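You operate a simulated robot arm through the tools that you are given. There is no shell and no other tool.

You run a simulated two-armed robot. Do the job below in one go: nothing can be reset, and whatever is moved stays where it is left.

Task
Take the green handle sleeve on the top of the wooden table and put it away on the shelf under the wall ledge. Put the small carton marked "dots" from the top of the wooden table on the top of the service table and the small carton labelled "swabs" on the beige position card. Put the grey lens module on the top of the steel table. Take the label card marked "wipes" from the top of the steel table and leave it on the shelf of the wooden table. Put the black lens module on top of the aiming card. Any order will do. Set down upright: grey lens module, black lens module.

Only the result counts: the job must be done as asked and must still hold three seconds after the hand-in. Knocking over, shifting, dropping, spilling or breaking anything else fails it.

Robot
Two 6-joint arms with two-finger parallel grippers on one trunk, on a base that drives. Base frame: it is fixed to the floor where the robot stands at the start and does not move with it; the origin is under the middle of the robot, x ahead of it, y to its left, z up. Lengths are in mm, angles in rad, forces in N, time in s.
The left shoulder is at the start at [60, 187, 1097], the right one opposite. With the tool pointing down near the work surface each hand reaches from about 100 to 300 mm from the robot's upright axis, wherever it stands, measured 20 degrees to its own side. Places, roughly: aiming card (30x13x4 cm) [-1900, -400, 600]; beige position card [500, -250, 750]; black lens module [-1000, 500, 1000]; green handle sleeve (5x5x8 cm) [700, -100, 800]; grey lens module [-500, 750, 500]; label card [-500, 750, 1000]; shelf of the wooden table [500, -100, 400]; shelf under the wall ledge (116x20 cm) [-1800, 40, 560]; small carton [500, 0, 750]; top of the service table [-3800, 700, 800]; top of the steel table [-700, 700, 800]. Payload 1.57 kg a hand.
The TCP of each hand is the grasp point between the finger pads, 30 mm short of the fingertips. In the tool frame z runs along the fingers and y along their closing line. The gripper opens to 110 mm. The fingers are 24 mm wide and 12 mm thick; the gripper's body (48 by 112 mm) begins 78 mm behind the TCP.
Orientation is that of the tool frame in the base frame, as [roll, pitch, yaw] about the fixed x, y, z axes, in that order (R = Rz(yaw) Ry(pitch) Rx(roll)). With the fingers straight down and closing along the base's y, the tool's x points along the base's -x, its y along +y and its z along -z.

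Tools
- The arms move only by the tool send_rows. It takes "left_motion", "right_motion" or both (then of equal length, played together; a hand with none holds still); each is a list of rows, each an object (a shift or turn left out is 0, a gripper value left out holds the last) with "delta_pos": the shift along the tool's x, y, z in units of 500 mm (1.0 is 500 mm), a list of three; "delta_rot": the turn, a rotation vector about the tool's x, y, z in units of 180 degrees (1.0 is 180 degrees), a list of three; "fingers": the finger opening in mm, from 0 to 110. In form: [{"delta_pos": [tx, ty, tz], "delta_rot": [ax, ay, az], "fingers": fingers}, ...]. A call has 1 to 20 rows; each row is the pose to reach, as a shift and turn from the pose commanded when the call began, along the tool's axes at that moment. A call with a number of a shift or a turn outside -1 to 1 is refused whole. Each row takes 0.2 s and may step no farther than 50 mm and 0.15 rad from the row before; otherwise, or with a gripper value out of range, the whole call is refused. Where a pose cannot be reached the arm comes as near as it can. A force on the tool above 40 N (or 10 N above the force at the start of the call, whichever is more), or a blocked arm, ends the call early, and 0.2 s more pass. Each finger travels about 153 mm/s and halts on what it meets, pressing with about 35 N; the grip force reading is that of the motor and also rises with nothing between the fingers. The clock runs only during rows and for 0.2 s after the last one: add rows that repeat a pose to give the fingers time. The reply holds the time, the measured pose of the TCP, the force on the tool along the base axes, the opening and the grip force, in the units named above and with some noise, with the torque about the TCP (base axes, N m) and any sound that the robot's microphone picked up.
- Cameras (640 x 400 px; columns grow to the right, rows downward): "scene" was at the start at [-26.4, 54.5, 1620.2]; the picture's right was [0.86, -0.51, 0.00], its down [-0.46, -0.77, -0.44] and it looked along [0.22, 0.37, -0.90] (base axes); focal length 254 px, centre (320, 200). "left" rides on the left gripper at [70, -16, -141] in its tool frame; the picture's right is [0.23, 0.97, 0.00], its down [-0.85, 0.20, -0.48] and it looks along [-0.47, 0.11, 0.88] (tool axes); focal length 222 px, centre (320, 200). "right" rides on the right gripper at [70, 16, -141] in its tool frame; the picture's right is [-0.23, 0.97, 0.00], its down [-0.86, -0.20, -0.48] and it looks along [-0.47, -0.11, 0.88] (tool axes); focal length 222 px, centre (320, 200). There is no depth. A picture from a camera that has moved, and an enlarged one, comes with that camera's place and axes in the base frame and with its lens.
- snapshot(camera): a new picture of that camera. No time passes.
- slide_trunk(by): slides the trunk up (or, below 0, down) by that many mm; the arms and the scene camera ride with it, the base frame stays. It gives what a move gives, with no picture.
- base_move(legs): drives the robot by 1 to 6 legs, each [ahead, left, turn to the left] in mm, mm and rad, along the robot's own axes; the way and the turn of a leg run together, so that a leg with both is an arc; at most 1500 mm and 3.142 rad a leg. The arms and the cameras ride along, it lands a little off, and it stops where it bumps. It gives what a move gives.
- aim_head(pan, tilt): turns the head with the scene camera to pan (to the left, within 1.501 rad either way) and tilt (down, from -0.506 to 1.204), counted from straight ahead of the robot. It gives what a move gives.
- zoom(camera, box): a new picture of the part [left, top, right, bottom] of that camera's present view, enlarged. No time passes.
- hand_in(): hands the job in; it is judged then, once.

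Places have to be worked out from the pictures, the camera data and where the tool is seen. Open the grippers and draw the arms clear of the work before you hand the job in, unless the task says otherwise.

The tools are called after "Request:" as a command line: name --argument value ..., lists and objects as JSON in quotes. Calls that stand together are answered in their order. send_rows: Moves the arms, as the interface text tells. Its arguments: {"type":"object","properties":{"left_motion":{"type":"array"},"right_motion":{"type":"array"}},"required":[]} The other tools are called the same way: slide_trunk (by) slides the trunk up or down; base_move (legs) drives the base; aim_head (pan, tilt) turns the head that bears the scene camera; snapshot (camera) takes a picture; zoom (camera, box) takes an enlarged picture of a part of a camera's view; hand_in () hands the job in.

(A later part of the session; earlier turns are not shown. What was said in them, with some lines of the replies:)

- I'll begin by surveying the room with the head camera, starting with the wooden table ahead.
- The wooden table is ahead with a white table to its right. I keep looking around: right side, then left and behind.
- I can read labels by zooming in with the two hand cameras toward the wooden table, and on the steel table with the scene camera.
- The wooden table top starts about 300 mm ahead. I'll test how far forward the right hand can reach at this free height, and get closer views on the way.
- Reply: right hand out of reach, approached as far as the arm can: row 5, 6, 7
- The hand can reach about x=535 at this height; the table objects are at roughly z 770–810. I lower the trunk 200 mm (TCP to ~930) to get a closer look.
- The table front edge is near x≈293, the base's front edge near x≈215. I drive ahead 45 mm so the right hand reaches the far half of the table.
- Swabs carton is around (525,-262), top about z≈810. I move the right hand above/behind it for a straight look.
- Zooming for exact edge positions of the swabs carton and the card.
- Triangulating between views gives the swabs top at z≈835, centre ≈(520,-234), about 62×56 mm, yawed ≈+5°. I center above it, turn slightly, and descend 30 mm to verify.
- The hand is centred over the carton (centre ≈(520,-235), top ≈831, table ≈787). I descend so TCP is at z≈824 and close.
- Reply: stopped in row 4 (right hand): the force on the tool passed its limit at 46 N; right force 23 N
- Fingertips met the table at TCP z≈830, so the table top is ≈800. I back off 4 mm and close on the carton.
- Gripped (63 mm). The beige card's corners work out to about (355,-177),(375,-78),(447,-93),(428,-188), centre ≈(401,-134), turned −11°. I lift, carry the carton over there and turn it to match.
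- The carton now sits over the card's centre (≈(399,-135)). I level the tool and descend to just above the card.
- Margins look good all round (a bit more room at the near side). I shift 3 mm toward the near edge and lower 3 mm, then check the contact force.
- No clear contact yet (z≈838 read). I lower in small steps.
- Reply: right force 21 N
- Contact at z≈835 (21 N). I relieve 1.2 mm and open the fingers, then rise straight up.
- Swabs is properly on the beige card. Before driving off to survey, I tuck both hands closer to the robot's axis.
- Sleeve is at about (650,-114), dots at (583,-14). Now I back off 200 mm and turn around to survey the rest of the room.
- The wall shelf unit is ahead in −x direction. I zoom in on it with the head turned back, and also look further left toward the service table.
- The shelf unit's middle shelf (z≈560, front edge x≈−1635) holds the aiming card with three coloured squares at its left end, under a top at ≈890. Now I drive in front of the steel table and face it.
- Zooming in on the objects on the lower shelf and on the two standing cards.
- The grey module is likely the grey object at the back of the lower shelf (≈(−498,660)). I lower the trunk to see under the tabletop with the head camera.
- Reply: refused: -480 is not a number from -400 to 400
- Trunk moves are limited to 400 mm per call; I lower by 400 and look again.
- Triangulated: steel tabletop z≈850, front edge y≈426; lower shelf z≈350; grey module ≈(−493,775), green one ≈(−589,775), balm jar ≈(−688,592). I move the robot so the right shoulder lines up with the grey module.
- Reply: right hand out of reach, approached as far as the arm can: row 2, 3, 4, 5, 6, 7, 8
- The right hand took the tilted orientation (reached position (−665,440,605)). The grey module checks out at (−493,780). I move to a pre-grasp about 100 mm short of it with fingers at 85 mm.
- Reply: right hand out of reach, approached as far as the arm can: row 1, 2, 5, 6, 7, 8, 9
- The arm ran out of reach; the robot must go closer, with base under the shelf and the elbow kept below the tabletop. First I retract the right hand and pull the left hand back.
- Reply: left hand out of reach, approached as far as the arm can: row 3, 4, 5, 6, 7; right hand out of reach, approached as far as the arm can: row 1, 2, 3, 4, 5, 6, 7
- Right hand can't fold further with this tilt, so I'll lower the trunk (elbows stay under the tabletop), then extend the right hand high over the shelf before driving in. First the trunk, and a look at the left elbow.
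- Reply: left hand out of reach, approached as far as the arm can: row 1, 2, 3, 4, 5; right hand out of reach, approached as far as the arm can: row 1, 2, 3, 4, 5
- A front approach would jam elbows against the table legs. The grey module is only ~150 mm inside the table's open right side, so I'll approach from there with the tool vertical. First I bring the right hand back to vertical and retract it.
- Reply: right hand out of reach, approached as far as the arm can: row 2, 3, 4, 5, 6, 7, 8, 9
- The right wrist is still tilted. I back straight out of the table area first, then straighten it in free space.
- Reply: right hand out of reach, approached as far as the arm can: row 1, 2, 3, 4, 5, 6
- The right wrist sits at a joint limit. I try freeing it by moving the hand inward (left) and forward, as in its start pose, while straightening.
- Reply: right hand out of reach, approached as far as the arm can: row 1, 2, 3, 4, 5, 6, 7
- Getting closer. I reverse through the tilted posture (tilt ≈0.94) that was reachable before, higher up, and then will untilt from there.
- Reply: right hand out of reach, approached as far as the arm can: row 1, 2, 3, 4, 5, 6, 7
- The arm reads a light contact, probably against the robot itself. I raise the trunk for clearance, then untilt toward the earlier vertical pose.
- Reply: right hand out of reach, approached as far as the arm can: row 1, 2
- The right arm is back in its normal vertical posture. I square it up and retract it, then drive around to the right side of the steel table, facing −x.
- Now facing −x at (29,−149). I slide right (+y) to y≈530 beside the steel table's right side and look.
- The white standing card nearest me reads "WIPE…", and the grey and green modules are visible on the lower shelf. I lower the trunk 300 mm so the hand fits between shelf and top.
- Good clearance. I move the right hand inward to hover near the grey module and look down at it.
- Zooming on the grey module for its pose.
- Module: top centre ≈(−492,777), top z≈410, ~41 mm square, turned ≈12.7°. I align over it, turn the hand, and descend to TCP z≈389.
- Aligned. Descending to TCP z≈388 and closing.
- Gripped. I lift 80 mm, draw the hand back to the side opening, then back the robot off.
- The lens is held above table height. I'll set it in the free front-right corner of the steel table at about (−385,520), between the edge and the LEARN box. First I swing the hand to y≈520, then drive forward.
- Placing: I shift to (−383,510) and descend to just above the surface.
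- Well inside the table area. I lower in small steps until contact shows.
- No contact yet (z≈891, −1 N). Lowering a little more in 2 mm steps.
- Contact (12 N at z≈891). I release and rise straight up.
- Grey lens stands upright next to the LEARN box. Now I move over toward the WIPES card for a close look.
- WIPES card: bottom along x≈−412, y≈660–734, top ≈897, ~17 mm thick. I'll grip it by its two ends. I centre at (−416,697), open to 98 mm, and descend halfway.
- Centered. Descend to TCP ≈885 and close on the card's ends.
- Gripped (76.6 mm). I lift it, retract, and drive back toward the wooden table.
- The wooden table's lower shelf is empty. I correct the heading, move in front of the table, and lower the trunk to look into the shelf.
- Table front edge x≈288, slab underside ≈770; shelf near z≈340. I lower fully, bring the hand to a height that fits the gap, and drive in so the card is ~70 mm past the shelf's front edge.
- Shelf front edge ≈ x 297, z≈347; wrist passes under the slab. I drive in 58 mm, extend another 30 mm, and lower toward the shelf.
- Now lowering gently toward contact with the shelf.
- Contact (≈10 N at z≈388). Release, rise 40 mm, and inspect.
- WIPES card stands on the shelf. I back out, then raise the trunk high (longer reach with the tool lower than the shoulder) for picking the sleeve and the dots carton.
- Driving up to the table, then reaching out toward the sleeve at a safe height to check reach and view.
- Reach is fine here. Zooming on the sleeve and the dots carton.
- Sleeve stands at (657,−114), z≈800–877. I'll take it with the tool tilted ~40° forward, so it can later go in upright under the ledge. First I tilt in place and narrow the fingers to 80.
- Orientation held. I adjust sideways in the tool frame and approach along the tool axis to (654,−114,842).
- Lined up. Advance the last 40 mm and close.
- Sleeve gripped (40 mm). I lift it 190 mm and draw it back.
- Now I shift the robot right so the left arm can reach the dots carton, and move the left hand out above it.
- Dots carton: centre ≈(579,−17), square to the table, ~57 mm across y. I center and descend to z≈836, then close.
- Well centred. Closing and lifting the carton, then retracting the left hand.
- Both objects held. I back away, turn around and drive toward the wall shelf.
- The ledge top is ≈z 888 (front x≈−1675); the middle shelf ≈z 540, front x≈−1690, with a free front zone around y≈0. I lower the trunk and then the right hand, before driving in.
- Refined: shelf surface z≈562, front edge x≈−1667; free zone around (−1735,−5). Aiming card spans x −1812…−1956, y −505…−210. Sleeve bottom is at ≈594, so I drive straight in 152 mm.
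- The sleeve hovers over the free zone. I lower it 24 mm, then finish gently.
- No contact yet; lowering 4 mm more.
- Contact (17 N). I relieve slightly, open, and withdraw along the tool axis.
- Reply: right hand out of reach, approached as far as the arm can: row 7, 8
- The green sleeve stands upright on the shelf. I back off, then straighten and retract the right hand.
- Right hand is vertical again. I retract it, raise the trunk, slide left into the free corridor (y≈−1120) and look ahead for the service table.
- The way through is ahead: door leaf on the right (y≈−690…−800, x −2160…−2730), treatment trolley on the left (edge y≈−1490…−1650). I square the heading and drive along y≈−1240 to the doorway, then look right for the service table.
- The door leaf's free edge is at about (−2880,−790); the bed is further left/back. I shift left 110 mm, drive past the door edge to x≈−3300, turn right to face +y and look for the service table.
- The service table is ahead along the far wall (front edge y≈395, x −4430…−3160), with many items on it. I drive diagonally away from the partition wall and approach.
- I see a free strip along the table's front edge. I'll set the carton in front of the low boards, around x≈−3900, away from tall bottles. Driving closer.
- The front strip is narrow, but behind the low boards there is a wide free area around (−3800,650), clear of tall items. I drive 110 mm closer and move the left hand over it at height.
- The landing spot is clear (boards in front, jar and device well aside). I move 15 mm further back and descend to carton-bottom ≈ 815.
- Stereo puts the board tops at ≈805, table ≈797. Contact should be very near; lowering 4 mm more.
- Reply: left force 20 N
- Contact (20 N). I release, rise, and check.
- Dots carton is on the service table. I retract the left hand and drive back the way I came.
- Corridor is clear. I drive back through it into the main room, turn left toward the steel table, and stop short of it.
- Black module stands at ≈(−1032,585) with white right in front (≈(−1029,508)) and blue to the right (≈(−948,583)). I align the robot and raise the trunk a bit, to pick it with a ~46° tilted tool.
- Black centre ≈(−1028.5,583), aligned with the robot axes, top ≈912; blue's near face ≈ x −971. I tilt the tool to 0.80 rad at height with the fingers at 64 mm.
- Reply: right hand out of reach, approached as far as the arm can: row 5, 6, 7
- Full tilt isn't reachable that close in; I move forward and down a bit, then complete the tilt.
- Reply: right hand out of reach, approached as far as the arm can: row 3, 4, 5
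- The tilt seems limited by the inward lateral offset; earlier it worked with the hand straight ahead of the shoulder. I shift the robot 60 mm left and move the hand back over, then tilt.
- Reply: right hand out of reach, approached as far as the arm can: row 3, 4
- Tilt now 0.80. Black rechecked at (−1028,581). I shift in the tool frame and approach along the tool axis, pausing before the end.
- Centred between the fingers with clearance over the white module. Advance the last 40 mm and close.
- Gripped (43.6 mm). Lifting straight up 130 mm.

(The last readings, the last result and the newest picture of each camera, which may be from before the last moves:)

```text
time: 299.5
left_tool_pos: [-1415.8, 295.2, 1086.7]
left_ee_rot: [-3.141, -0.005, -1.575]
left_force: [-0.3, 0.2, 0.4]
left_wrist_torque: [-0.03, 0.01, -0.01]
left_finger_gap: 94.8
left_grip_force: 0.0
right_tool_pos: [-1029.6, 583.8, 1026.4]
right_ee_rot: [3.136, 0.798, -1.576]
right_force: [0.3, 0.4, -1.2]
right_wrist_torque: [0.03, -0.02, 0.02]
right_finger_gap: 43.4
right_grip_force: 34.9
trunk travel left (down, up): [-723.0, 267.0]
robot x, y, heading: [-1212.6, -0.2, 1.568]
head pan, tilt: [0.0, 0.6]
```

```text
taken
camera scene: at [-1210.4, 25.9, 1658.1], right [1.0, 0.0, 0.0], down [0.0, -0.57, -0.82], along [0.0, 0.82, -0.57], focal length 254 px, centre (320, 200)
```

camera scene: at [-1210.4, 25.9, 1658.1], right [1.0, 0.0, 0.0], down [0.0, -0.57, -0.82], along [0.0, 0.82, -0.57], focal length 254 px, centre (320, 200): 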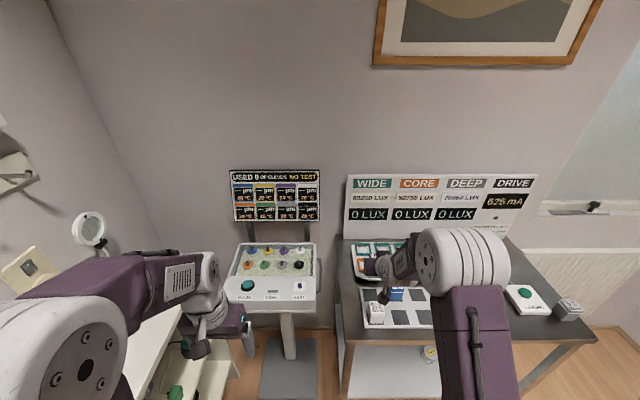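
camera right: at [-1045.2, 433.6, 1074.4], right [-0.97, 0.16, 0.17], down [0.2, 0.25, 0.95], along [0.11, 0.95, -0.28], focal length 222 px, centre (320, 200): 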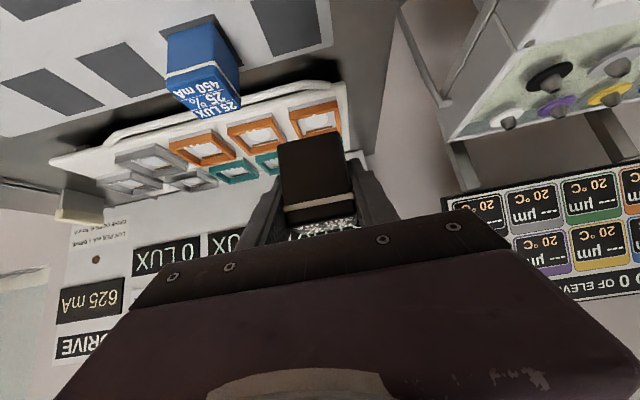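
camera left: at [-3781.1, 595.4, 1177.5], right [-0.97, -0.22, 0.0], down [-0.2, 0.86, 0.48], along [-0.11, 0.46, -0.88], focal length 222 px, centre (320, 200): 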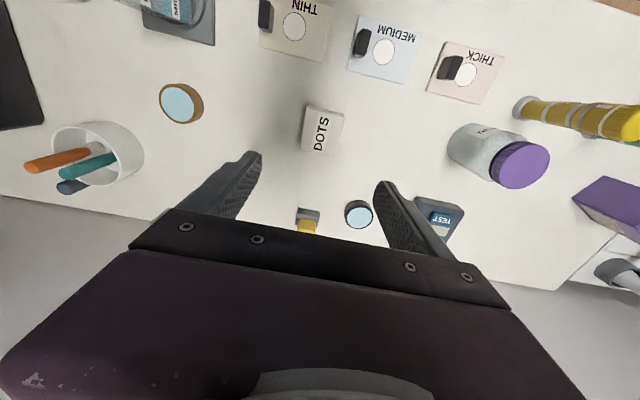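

White and blue untouched. I back away to (−950,−540), turn to face the wall shelf, and lower the trunk.

Request:
base_move --legs '[[-540, -262, 0], [0, 0, 1.574]]'

Request:
slide_trunk --by -310

Request:
aim_head --pan 0 --tilt 0.65

Request:
snapshot --camera "scene"

Request:
snapshot --camera "right"

```text
time: 306.8
left_tool_pos: [-1259.0, -755.5, 1086.7]
left_ee_rot: [-3.141, -0.002, -0.015]
left_force: [-0.8, 0.3, -0.1]
left_wrist_torque: [-0.02, -0.02, 0.01]
left_finger_gap: 94.8
left_grip_force: 0.1
right_tool_pos: [-1542.0, -365.2, 1024.4]
right_ee_rot: [3.14, 0.8, -0.015]
right_force: [0.4, -0.6, -1.0]
right_wrist_torque: [0.01, 0.03, 0.02]
right_finger_gap: 43.5
right_grip_force: 34.8
trunk travel left (down, up): [-723.0, 267.0]
robot x, y, heading: [-958.8, -556.2, 3.127]
head pan, tilt: [0.0, 0.6]
```

```text
time: 309.8
left_tool_pos: [-1259.5, -755.0, 777.4]
left_ee_rot: [3.141, -0.004, -0.016]
left_force: [-0.2, -0.2, 0.0]
left_wrist_torque: [0.0, -0.03, -0.02]
left_finger_gap: 94.9
left_grip_force: 0.1
right_tool_pos: [-1542.0, -365.4, 714.6]
right_ee_rot: [3.138, 0.8, -0.016]
right_force: [0.1, 1.0, -1.7]
right_wrist_torque: [0.0, 0.02, -0.03]
right_finger_gap: 43.7
right_grip_force: 35.2
trunk travel left (down, up): [-413.0, 577.0]
robot x, y, heading: [-953.5, -553.9, 3.129]
head pan, tilt: [0.0, 0.6]
```

```text
time: 310.5
left_tool_pos: [-1259.7, -755.7, 776.3]
left_ee_rot: [-3.14, -0.004, -0.015]
left_force: [-0.4, -0.3, 0.0]
left_wrist_torque: [0.0, -0.02, 0.01]
left_finger_gap: 95.3
left_grip_force: 0.0
right_tool_pos: [-1541.3, -366.1, 715.2]
right_ee_rot: [3.139, 0.799, -0.016]
right_force: [0.2, 0.3, -1.5]
right_wrist_torque: [0.01, 0.02, 0.0]
right_finger_gap: 43.7
right_grip_force: 34.8
trunk travel left (down, up): [-413.0, 577.0]
robot x, y, heading: [-955.9, -555.7, 3.129]
head pan, tilt: [0.0, 0.649]
```

```text
taken
camera scene: at [-981.7, -553.3, 1343.9], right [0.01, 1.0, 0.0], down [0.6, -0.01, -0.8], along [-0.8, 0.01, -0.6], focal length 254 px, centre (320, 200)
```

scene: 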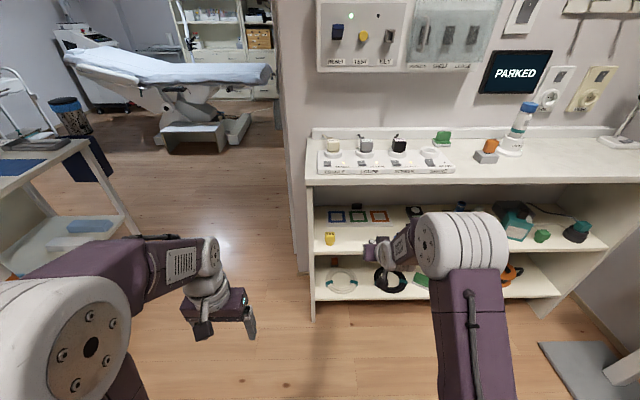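

```text
taken
camera right: at [-1391.5, -383.2, 764.3], right [-0.17, -0.97, 0.17], down [-0.25, 0.21, 0.95], along [-0.95, 0.12, -0.28], focal length 222 px, centre (320, 200)
```

right: 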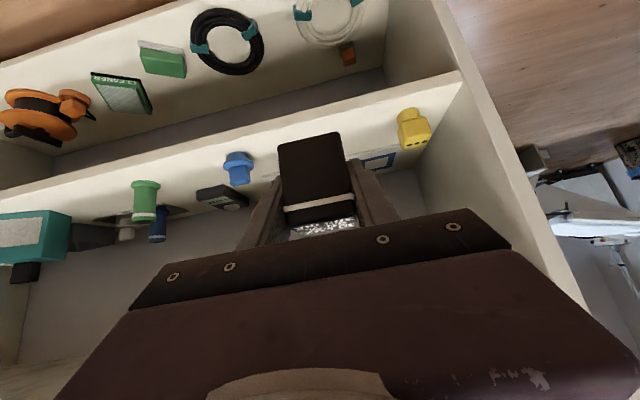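

Zooming on the aiming card to refine its location.

Request:
zoom --camera "scene" --box '[300, 190, 450, 290]'

```text
4.00 times, centred on (375, 240) of scene
camera zoom: at [-981.7, -553.3, 1343.9], right [0.01, 1.0, 0.0], down [0.6, -0.01, -0.8], along [-0.8, 0.01, -0.6], focal length 1014 px, centre (100, 40)
```

zoom: 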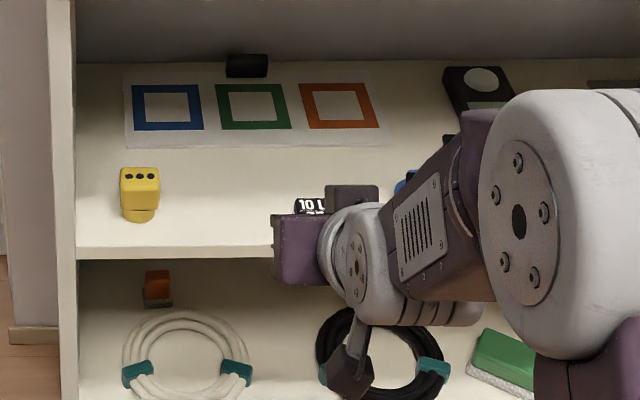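

The card spans x −1810…−1947, y −514…−213. To get under the ledge deeper without the forearm touching its edge, I'll use a low, stretched arm: lower the trunk 150, then raise/extend the hand in front of the shelf and check.

Request:
slide_trunk --by -150

Request:
send_rows --right_motion '[{"delta_pos": [-0.041, 0, -0.04]}, {"delta_pos": [-0.082, 0, -0.08]}, {"delta_pos": [-0.124, 0, -0.037]}, {"delta_pos": [-0.166, 0, 0.006]}, {"delta_pos": [-0.207, 0, 0.049]}, {"delta_pos": [-0.235, 0, 0.078]}, {"delta_pos": [-0.235, 0, 0.078]}]'

Request:
snapshot --camera "scene"

Request:
snapshot --camera "right"

```text
time: 312.2
left_tool_pos: [-1259.5, -755.5, 626.8]
left_ee_rot: [3.14, -0.003, -0.016]
left_force: [-0.2, 0.3, 0.4]
left_wrist_torque: [-0.01, -0.02, -0.01]
left_finger_gap: 95.0
left_grip_force: 0.1
right_tool_pos: [-1541.7, -365.9, 565.9]
right_ee_rot: [3.137, 0.799, -0.016]
right_force: [0.4, -0.4, -1.1]
right_wrist_torque: [0.0, 0.0, -0.05]
right_finger_gap: 43.6
right_grip_force: 34.9
trunk travel left (down, up): [-263.0, 727.0]
robot x, y, heading: [-955.9, -555.3, 3.127]
head pan, tilt: [0.0, 0.649]
```

```text
time: 313.8
left_tool_pos: [-1258.5, -755.6, 626.7]
left_ee_rot: [-3.14, -0.003, -0.016]
left_force: [-0.2, -0.4, 1.2]
left_wrist_torque: [0.01, -0.03, 0.01]
left_finger_gap: 95.1
left_grip_force: 0.0
right_tool_pos: [-1653.6, -364.0, 623.1]
right_ee_rot: [3.138, 0.8, -0.015]
right_force: [-0.2, 0.4, -1.9]
right_wrist_torque: [0.0, 0.01, 0.01]
right_finger_gap: 43.3
right_grip_force: 34.7
right hand out of reach, approached as far as the arm can: row 4
trunk travel left (down, up): [-263.0, 727.0]
robot x, y, heading: [-957.1, -558.9, 3.128]
head pan, tilt: [0.0, 0.649]
```

```text
taken
camera scene: at [-981.6, -553.3, 1193.8], right [0.01, 1.0, 0.0], down [0.6, -0.01, -0.8], along [-0.8, 0.01, -0.6], focal length 254 px, centre (320, 200)
```

scene: 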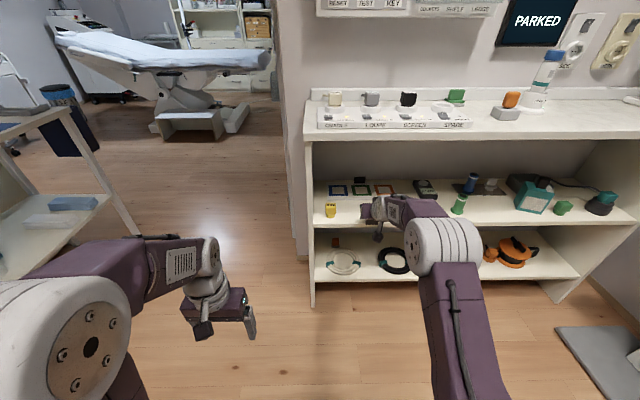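

```text
taken
camera right: at [-1502.7, -381.5, 672.1], right [-0.17, -0.97, 0.17], down [-0.25, 0.2, 0.95], along [-0.95, 0.12, -0.28], focal length 222 px, centre (320, 200)
```

right: 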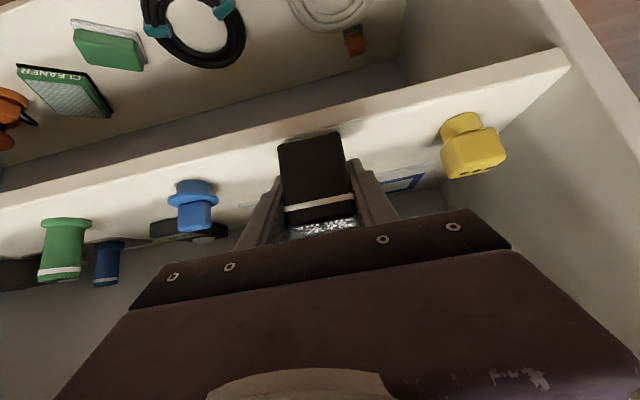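

The arm is now low and stretched, well under the ledge line (TCP (−1654,−364,623)). I drive in 160 mm and look again.

Request:
base_move --legs '[[160, 0, 0]]'

Request:
snapshot --camera "scene"

Request:
snapshot --camera "right"

```text
time: 315.2
left_tool_pos: [-1416.6, -753.0, 627.3]
left_ee_rot: [3.141, -0.004, -0.018]
left_force: [-0.3, 0.4, -0.8]
left_wrist_torque: [0.0, -0.05, -0.02]
left_finger_gap: 94.9
left_grip_force: 0.1
right_tool_pos: [-1810.4, -360.2, 622.8]
right_ee_rot: [3.138, 0.8, -0.019]
right_force: [-0.5, -0.1, -1.4]
right_wrist_torque: [-0.01, 0.06, 0.02]
right_finger_gap: 43.7
right_grip_force: 35.1
trunk travel left (down, up): [-263.0, 727.0]
robot x, y, heading: [-1112.0, -558.3, 3.124]
head pan, tilt: [0.0, 0.649]
```

```text
taken
camera scene: at [-1139.8, -550.8, 1193.8], right [0.02, 1.0, 0.0], down [0.61, -0.01, -0.8], along [-0.8, 0.01, -0.61], focal length 254 px, centre (320, 200)
```

scene: 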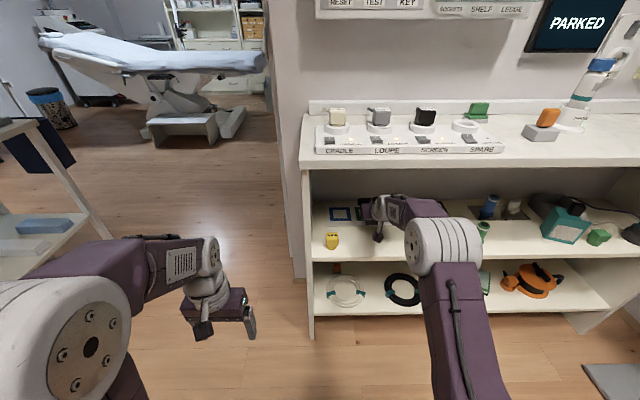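

```text
taken
camera right: at [-1659.9, -378.0, 671.7], right [-0.17, -0.97, 0.17], down [-0.25, 0.21, 0.95], along [-0.95, 0.12, -0.28], focal length 222 px, centre (320, 200)
```

right: 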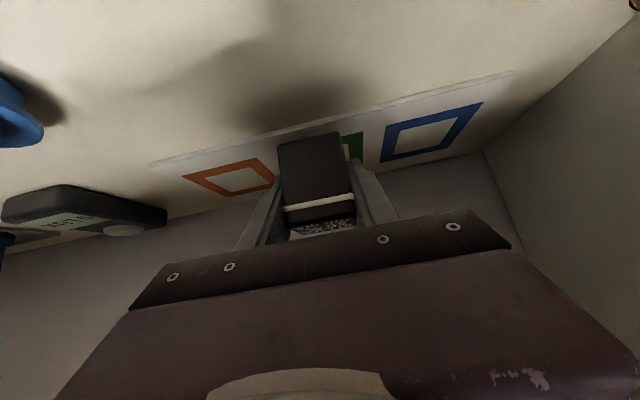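

Card near edge is at x≈−1809; the lens is centred at ≈−1812, so I extend 32 mm further in at the same height.

Request:
send_rows --right_motion '[{"delta_pos": [-0.0223, 0, 0.023]}, {"delta_pos": [-0.0446, 0, 0.046]}, {"delta_pos": [-0.0446, 0, 0.046]}]'

Request:
snapshot --camera "right"

Request:
zoom --camera "scene" --box '[310, 140, 490, 270]'

```text
time: 316.0
left_tool_pos: [-1416.4, -752.0, 627.3]
left_ee_rot: [3.141, -0.003, -0.018]
left_force: [0.5, 0.3, 0.0]
left_wrist_torque: [0.0, -0.02, 0.03]
left_finger_gap: 95.1
left_grip_force: 0.0
right_tool_pos: [-1842.1, -360.1, 622.5]
right_ee_rot: [3.138, 0.8, -0.017]
right_force: [-0.9, -0.4, -2.1]
right_wrist_torque: [-0.04, -0.02, -0.01]
right_finger_gap: 43.4
right_grip_force: 35.3
trunk travel left (down, up): [-263.0, 727.0]
robot x, y, heading: [-1115.6, -555.2, 3.124]
head pan, tilt: [0.0, 0.649]
```

```text
taken
camera right: at [-1690.9, -377.3, 672.3], right [-0.17, -0.97, 0.17], down [-0.25, 0.21, 0.95], along [-0.95, 0.12, -0.28], focal length 222 px, centre (320, 200)
```

right: 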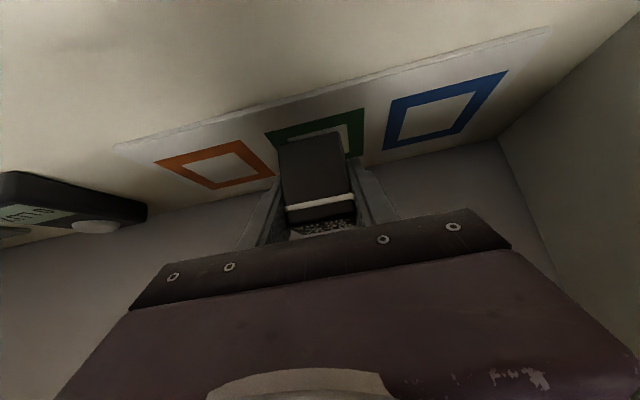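

```text
3.08 times, centred on (400, 205) of scene
camera zoom: at [-1138.9, -550.8, 1193.8], right [0.02, 1.0, 0.0], down [0.6, -0.01, -0.8], along [-0.8, 0.01, -0.6], focal length 780 px, centre (74, 185)
```

zoom: 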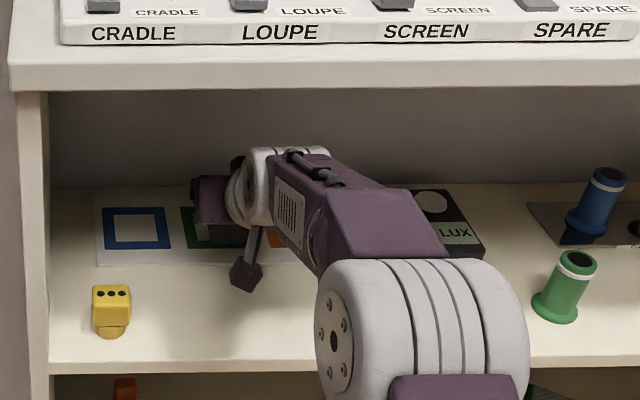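

Hand and forearm are clear of the ledge. Lowering toward the card in small steps.

Request:
send_rows --right_motion '[{"delta_pos": [0.0043, 0, 0.0042]}, {"delta_pos": [0.0086, 0, 0.0084]}, {"delta_pos": [0.0129, 0, 0.0125]}, {"delta_pos": [0.0129, 0, 0.0125]}]'

```text
time: 317.0
left_tool_pos: [-1416.6, -753.2, 626.2]
left_ee_rot: [3.14, -0.003, -0.017]
left_force: [-0.3, 0.9, -0.7]
left_wrist_torque: [0.0, -0.01, -0.03]
left_finger_gap: 95.0
left_grip_force: 0.0
right_tool_pos: [-1841.2, -358.7, 614.2]
right_ee_rot: [3.139, 0.8, -0.017]
right_force: [0.1, 0.8, -1.5]
right_wrist_torque: [-0.01, -0.02, 0.02]
right_finger_gap: 43.5
right_grip_force: 35.3
trunk travel left (down, up): [-263.0, 727.0]
robot x, y, heading: [-1111.7, -549.8, 3.127]
head pan, tilt: [0.0, 0.649]
```

Request:
send_rows --right_motion '[{"delta_pos": [0.0029, 0, 0.0028]}, {"delta_pos": [0.0057, 0, 0.0056]}, {"delta_pos": [0.0057, 0, 0.0056]}]'

Request:
zoom --camera "right" --box '[200, 80, 440, 240]'

```text
time: 317.8
left_tool_pos: [-1417.6, -752.4, 626.1]
left_ee_rot: [-3.141, -0.004, -0.017]
left_force: [0.6, -1.1, -0.6]
left_wrist_torque: [-0.01, -0.01, -0.01]
left_finger_gap: 95.3
left_grip_force: 0.0
right_tool_pos: [-1841.2, -359.0, 609.7]
right_ee_rot: [3.138, 0.798, -0.016]
right_force: [-0.2, 0.8, -1.5]
right_wrist_torque: [-0.01, 0.03, 0.04]
right_finger_gap: 43.8
right_grip_force: 34.8
trunk travel left (down, up): [-263.0, 727.0]
robot x, y, heading: [-1110.5, -553.4, 3.127]
head pan, tilt: [0.0, 0.649]
```

```text
2.50 times, centred on (320, 160) of right
camera zoom: at [-1691.1, -377.0, 659.3], right [-0.17, -0.97, 0.17], down [-0.25, 0.21, 0.95], along [-0.95, 0.12, -0.28], focal length 555 px, centre (320, 300)
```

zoom: 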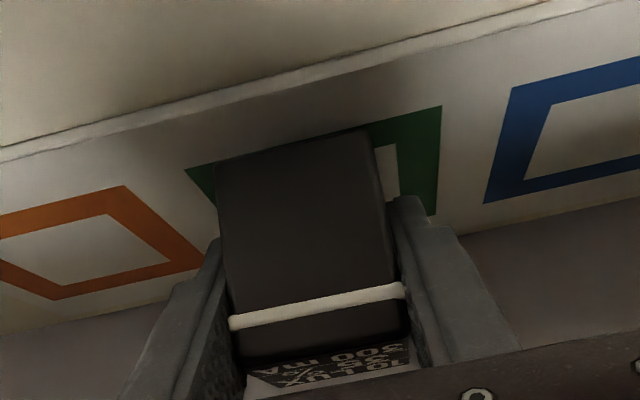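

Well over the card (green square). Two more millimetres at a time until contact.

Request:
send_rows --right_motion '[{"delta_pos": [0.0022, 0, 0.0021]}, {"delta_pos": [0.0043, 0, 0.0042]}, {"delta_pos": [0.0043, 0, 0.0042]}]'

```text
time: 318.6
left_tool_pos: [-1416.3, -752.0, 627.0]
left_ee_rot: [3.141, -0.004, -0.018]
left_force: [0.6, -0.5, -0.2]
left_wrist_torque: [-0.02, 0.01, -0.06]
left_finger_gap: 94.9
left_grip_force: 0.1
right_tool_pos: [-1841.6, -359.4, 607.3]
right_ee_rot: [3.137, 0.798, -0.018]
right_force: [0.3, -0.2, -0.9]
right_wrist_torque: [0.0, -0.01, -0.01]
right_finger_gap: 43.7
right_grip_force: 34.6
trunk travel left (down, up): [-263.0, 727.0]
robot x, y, heading: [-1112.5, -549.1, 3.127]
head pan, tilt: [0.0, 0.649]
```

Request:
send_rows --right_motion '[{"delta_pos": [0.0022, 0, 0.0021]}, {"delta_pos": [0.0036, 0, 0.0035]}, {"delta_pos": [0.0036, 0, 0.0035]}]'

```text
time: 319.4
left_tool_pos: [-1416.6, -752.1, 627.7]
left_ee_rot: [3.142, -0.003, -0.018]
left_force: [0.0, 1.7, -0.1]
left_wrist_torque: [0.04, -0.02, 0.0]
left_finger_gap: 95.1
left_grip_force: 0.0
right_tool_pos: [-1842.7, -359.1, 604.5]
right_ee_rot: [3.137, 0.8, -0.018]
right_force: [-0.4, 0.2, -1.6]
right_wrist_torque: [0.0, -0.01, 0.0]
right_finger_gap: 43.5
right_grip_force: 35.0
trunk travel left (down, up): [-263.0, 727.0]
robot x, y, heading: [-1111.5, -552.2, 3.127]
head pan, tilt: [0.0, 0.649]
```

Request:
send_rows --right_motion '[{"delta_pos": [0.0022, 0, 0.0021]}, {"delta_pos": [0.0043, 0, 0.0042]}, {"delta_pos": [0.0043, 0, 0.0042]}]'

```text
time: 320.2
left_tool_pos: [-1416.2, -752.3, 627.1]
left_ee_rot: [3.141, -0.003, -0.017]
left_force: [-0.3, -0.4, 0.5]
left_wrist_torque: [-0.01, -0.03, 0.0]
left_finger_gap: 94.9
left_grip_force: 0.2
right_tool_pos: [-1841.7, -361.2, 601.6]
right_ee_rot: [3.138, 0.799, -0.018]
right_force: [0.1, 0.4, -1.4]
right_wrist_torque: [0.0, -0.01, 0.01]
right_finger_gap: 43.3
right_grip_force: 35.5
trunk travel left (down, up): [-263.0, 727.0]
robot x, y, heading: [-1114.9, -552.2, 3.128]
head pan, tilt: [0.0, 0.649]
```

Request:
zoom --camera "right" --box '[230, 90, 410, 210]'

```text
3.33 times, centred on (320, 150) of right
camera zoom: at [-1691.3, -377.9, 650.4], right [-0.17, -0.97, 0.17], down [-0.25, 0.21, 0.95], along [-0.95, 0.12, -0.28], focal length 740 px, centre (320, 367)
```

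zoom: 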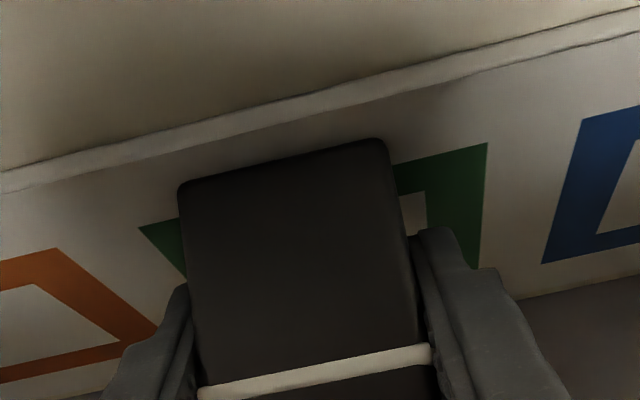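

Camera geometry puts the lens bottom at ≈570, so ~4 mm remain. Continuing in 1.5 mm steps.

Request:
send_rows --right_motion '[{"delta_pos": [0.0022, 0, 0.0021]}, {"delta_pos": [0.0043, 0, 0.0042]}, {"delta_pos": [0.0043, 0, 0.0042]}]'

```text
time: 321.0
left_tool_pos: [-1416.4, -753.0, 626.8]
left_ee_rot: [-3.141, -0.002, -0.017]
left_force: [-1.0, -0.5, -0.1]
left_wrist_torque: [0.0, 0.01, -0.02]
left_finger_gap: 94.9
left_grip_force: 0.1
right_tool_pos: [-1841.7, -359.4, 600.4]
right_ee_rot: [3.138, 0.802, -0.018]
right_force: [-1.6, -0.7, 5.0]
right_wrist_torque: [0.12, -0.07, 0.04]
right_finger_gap: 43.6
right_grip_force: 34.8
trunk travel left (down, up): [-263.0, 727.0]
robot x, y, heading: [-1115.8, -553.9, 3.122]
head pan, tilt: [0.0, 0.649]
```

Light contact (≈6 N). I press 1 mm more to seat it, then open slowly.

Request:
send_rows --right_motion '[{"delta_pos": [0.0014, 0, 0.0014]}, {"delta_pos": [0.0014, 0, 0.0014]}]'

```text
time: 321.6
left_tool_pos: [-1416.9, -752.6, 627.9]
left_ee_rot: [-3.141, -0.001, -0.018]
left_force: [-0.2, 0.8, -0.6]
left_wrist_torque: [0.0, -0.02, 0.03]
left_finger_gap: 94.9
left_grip_force: 0.2
right_tool_pos: [-1841.1, -359.6, 599.6]
right_ee_rot: [3.139, 0.805, -0.017]
right_force: [-1.8, -1.4, 10.6]
right_wrist_torque: [0.12, -0.14, 0.01]
right_finger_gap: 43.4
right_grip_force: 35.2
trunk travel left (down, up): [-263.0, 727.0]
robot x, y, heading: [-1114.8, -555.9, 3.126]
head pan, tilt: [0.0, 0.649]
```

Seated (12 N). Opening and withdrawing along the tool axis.

Request:
send_rows --right_motion '[{"delta_pos": [0, 0, 0], "fingers": 66}, {"delta_pos": [0, 0, 0], "fingers": 66}, {"delta_pos": [0, 0, -0.01], "fingers": 66}, {"delta_pos": [0, 0, -0.06], "fingers": 66}, {"delta_pos": [0, 0, -0.11], "fingers": 66}, {"delta_pos": [0, 0, -0.11], "fingers": 66}]'

Request:
snapshot --camera "right"

```text
time: 323.0
left_tool_pos: [-1417.6, -752.1, 626.5]
left_ee_rot: [3.141, -0.003, -0.017]
left_force: [0.9, 0.0, 0.7]
left_wrist_torque: [-0.02, 0.03, -0.01]
left_finger_gap: 95.0
left_grip_force: 0.1
right_tool_pos: [-1803.5, -358.6, 636.1]
right_ee_rot: [3.14, 0.8, -0.018]
right_force: [-0.3, -1.0, 0.2]
right_wrist_torque: [-0.01, 0.0, -0.02]
right_finger_gap: 65.8
right_grip_force: 0.1
trunk travel left (down, up): [-263.0, 727.0]
robot x, y, heading: [-1111.8, -550.3, 3.123]
head pan, tilt: [0.0, 0.649]
```

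```text
taken
camera right: at [-1653.0, -377.6, 684.7], right [-0.17, -0.97, 0.17], down [-0.25, 0.21, 0.95], along [-0.95, 0.12, -0.28], focal length 222 px, centre (320, 200)
```

right: 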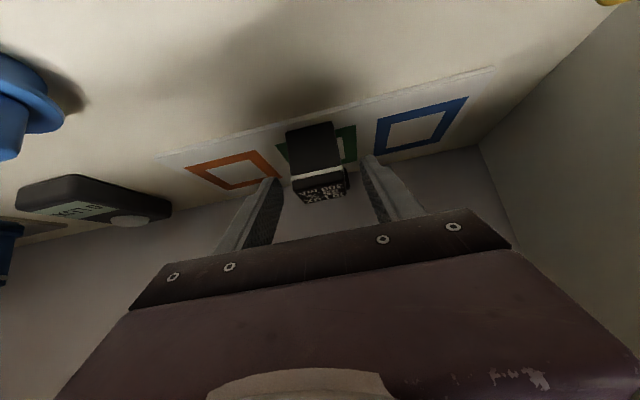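

The black lens stands upright on the card. I back straight out and check both shelf placements.

Request:
base_move --legs '[[-400, 0, 0]]'

Request:
zoom --camera "scene" --box '[290, 150, 500, 280]'

Request:
snapshot --camera "scene"

```text
time: 325.5
left_tool_pos: [-1020.5, -760.6, 627.1]
left_ee_rot: [-3.141, -0.004, -0.019]
left_force: [0.0, -0.3, 0.3]
left_wrist_torque: [0.03, 0.0, 0.01]
left_finger_gap: 94.8
left_grip_force: 0.1
right_tool_pos: [-1406.3, -365.2, 635.2]
right_ee_rot: [3.137, 0.802, -0.021]
right_force: [0.4, -0.9, -0.2]
right_wrist_torque: [-0.03, -0.02, -0.01]
right_finger_gap: 66.4
right_grip_force: 0.0
trunk travel left (down, up): [-263.0, 727.0]
robot x, y, heading: [-716.7, -562.2, 3.126]
head pan, tilt: [0.0, 0.649]
```

```text
3.05 times, centred on (395, 215) of scene
camera zoom: at [-741.0, -557.7, 1193.9], right [0.02, 1.0, 0.0], down [0.6, -0.01, -0.8], along [-0.8, 0.01, -0.6], focal length 773 px, centre (91, 154)
```

zoom: 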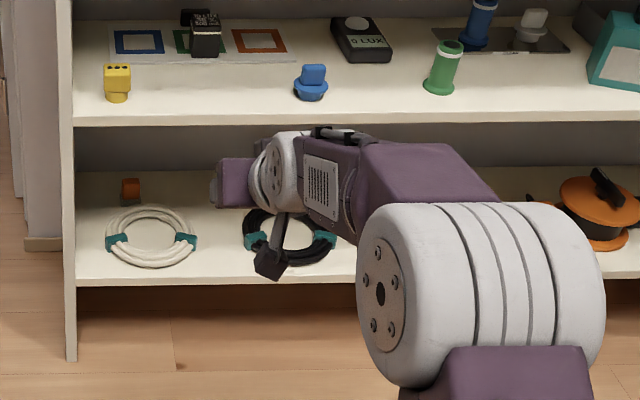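

```text
taken
camera scene: at [-741.0, -557.7, 1193.9], right [0.02, 1.0, 0.0], down [0.6, -0.01, -0.8], along [-0.8, 0.01, -0.6], focal length 254 px, centre (320, 200)
```

scene: 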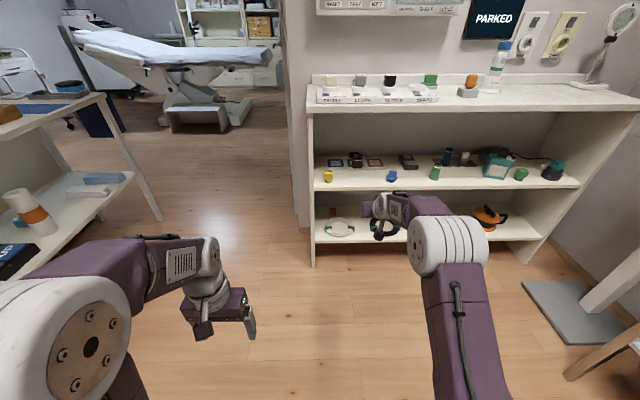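

Both shelf placements look right. I open the grippers and turn around to verify the wooden and steel tables one last time.

Request:
send_rows --left_motion '[{"fingers": 110}, {"fingers": 110}]' --right_motion '[{"fingers": 110}, {"fingers": 110}]'

Request:
base_move --legs '[[200, 0, 0], [0, 0, -3.12]]'

Request:
aim_head --pan 0.3 --tilt 0.4

Request:
snapshot --camera "scene"

Request:
aim_head --pan 1.3 --tilt 0.4

Request:
snapshot --camera "scene"

```text
time: 326.1
left_tool_pos: [-1019.4, -758.7, 628.3]
left_ee_rot: [-3.141, -0.003, -0.021]
left_force: [0.7, 0.5, 0.4]
left_wrist_torque: [-0.01, 0.0, 0.0]
left_finger_gap: 110.0
left_grip_force: 0.1
right_tool_pos: [-1406.5, -365.1, 635.2]
right_ee_rot: [3.138, 0.799, -0.019]
right_force: [0.1, -1.6, 0.6]
right_wrist_torque: [0.0, -0.05, 0.0]
right_finger_gap: 109.9
right_grip_force: 0.1
trunk travel left (down, up): [-263.0, 727.0]
robot x, y, heading: [-718.3, -561.0, 3.126]
head pan, tilt: [0.0, 0.649]
```

```text
time: 335.1
left_tool_pos: [-602.6, -370.4, 627.5]
left_ee_rot: [3.142, -0.004, 3.075]
left_force: [0.1, -0.3, -1.0]
left_wrist_torque: [-0.01, 0.01, -0.02]
left_finger_gap: 110.1
left_grip_force: 0.1
right_tool_pos: [-235.3, -783.3, 635.5]
right_ee_rot: [3.138, 0.799, 3.075]
right_force: [-0.7, 0.5, -0.6]
right_wrist_torque: [0.04, 0.01, -0.02]
right_finger_gap: 110.0
right_grip_force: 0.1
trunk travel left (down, up): [-263.0, 727.0]
robot x, y, heading: [-911.8, -556.6, -0.063]
head pan, tilt: [0.0, 0.649]
```

```text
time: 335.9
left_tool_pos: [-601.5, -370.6, 627.8]
left_ee_rot: [-3.141, -0.005, 3.075]
left_force: [-0.1, -0.3, 0.4]
left_wrist_torque: [-0.01, 0.02, -0.01]
left_finger_gap: 110.1
left_grip_force: 0.2
right_tool_pos: [-233.9, -781.9, 634.6]
right_ee_rot: [3.139, 0.8, 3.074]
right_force: [-0.9, 1.1, 0.3]
right_wrist_torque: [0.01, -0.02, 0.01]
right_finger_gap: 110.0
right_grip_force: 0.1
trunk travel left (down, up): [-263.0, 727.0]
robot x, y, heading: [-918.8, -556.9, -0.062]
head pan, tilt: [0.3, 0.4]
```

```text
taken
camera scene: at [-882.0, -529.3, 1216.3], right [0.23, -0.97, 0.0], down [-0.38, -0.09, -0.92], along [0.9, 0.21, -0.39], focal length 254 px, centre (320, 200)
```

scene: 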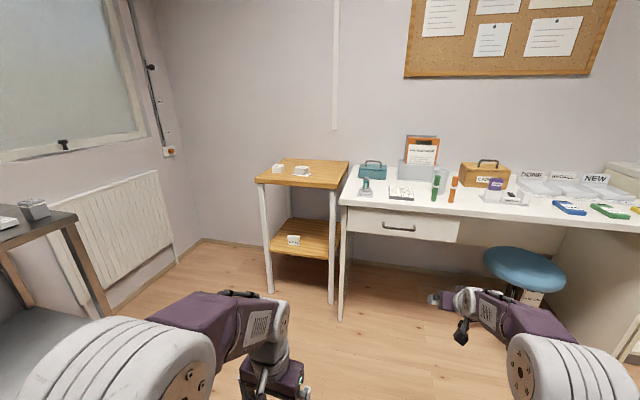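

```text
time: 337.2
left_tool_pos: [-602.4, -369.8, 627.4]
left_ee_rot: [3.141, -0.004, 3.075]
left_force: [0.3, 0.8, 0.7]
left_wrist_torque: [0.01, -0.02, -0.03]
left_finger_gap: 109.9
left_grip_force: 0.0
right_tool_pos: [-233.8, -782.0, 635.5]
right_ee_rot: [3.139, 0.799, 3.076]
right_force: [-0.3, 0.1, 0.1]
right_wrist_torque: [0.0, 0.02, 0.0]
right_finger_gap: 110.1
right_grip_force: 0.0
trunk travel left (down, up): [-263.0, 727.0]
robot x, y, heading: [-913.1, -555.6, -0.068]
head pan, tilt: [1.3, 0.4]
```

```text
taken
camera scene: at [-941.5, -463.3, 1216.4], right [0.94, -0.33, 0.0], down [-0.13, -0.37, -0.92], along [0.3, 0.87, -0.39], focal length 254 px, centre (320, 200)
```

scene: 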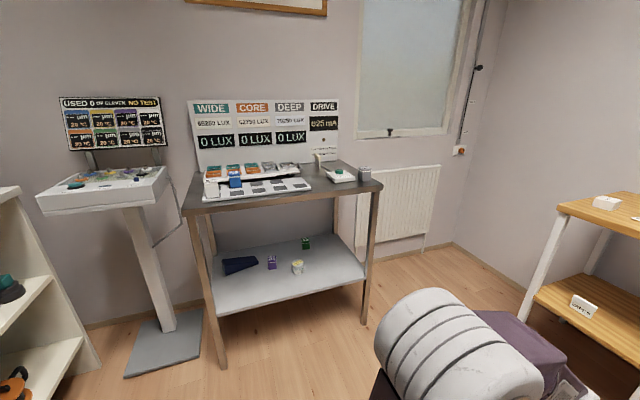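

Everything appears in place. One last zoom on the swabs/card and the grey lens.

Request:
zoom --camera "scene" --box '[180, 130, 400, 220]'

Request:
aim_head --pan 0.3 --tilt 0.4

Request:
zoom --camera "scene" --box '[240, 140, 370, 260]'

```text
2.91 times, centred on (290, 175) of scene
camera zoom: at [-941.5, -463.3, 1216.4], right [0.94, -0.33, 0.0], down [-0.13, -0.37, -0.92], along [0.3, 0.87, -0.39], focal length 738 px, centre (407, 273)
```

zoom: 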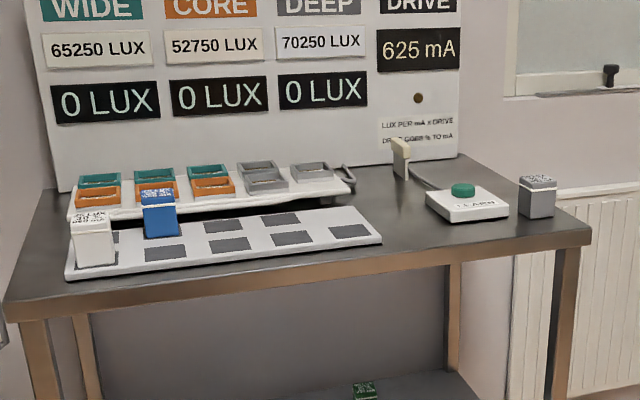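

```text
time: 338.5
left_tool_pos: [-601.7, -371.0, 627.7]
left_ee_rot: [-3.142, -0.003, 3.076]
left_force: [0.5, -0.1, -0.4]
left_wrist_torque: [-0.01, 0.04, 0.0]
left_finger_gap: 109.8
left_grip_force: 0.2
right_tool_pos: [-234.0, -783.0, 636.0]
right_ee_rot: [3.138, 0.8, 3.075]
right_force: [0.5, 0.2, -0.2]
right_wrist_torque: [0.03, 0.02, -0.03]
right_finger_gap: 110.1
right_grip_force: 0.1
trunk travel left (down, up): [-263.0, 727.0]
robot x, y, heading: [-915.6, -556.6, -0.072]
head pan, tilt: [0.3, 0.4]
```

```text
3.33 times, centred on (305, 200) of scene
camera zoom: at [-882.0, -529.1, 1216.3], right [0.23, -0.97, 0.0], down [-0.38, -0.09, -0.92], along [0.9, 0.21, -0.39], focal length 845 px, centre (370, 200)
```

zoom: 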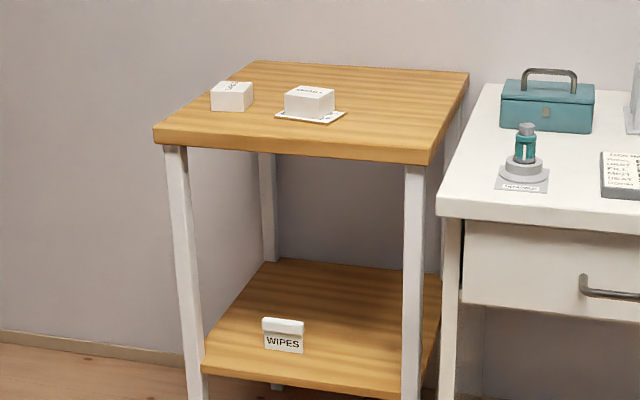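

All placements are confirmed, both grippers are open, and both arms are clear of the work, so I hand the job in.

Request:
hand_in

```text
The job is handed in.
```

I placed all six items and handed the job in. I haven't seen a verdict.

| Item | Where it is now |
|---|---|
| Green handle sleeve | Standing upright on the shelf under the wall ledge |
| Dots carton | On top of the service table, in the clear area behind the low boards |
| Swabs carton | On the beige position card on the wooden table |
| Grey lens module | Upright on the steel table, next to the LEARN box |
| Label card "wipes" | Standing on the lower shelf of the wooden table |
| Black lens module | Upright on the aiming card, on the green square |

- **Checks:** I looked at the wooden and steel tables again just before the hand-in and everything was in place. I checked the sleeve and the black lens after backing away from the shelf. I checked the dots carton right after letting go of it, but did not go back to it.
- **Other objects:** I saw nothing else knocked over, shifted or dropped in any picture.
- **Robot:** Both grippers are open and the arms are clear of the work.
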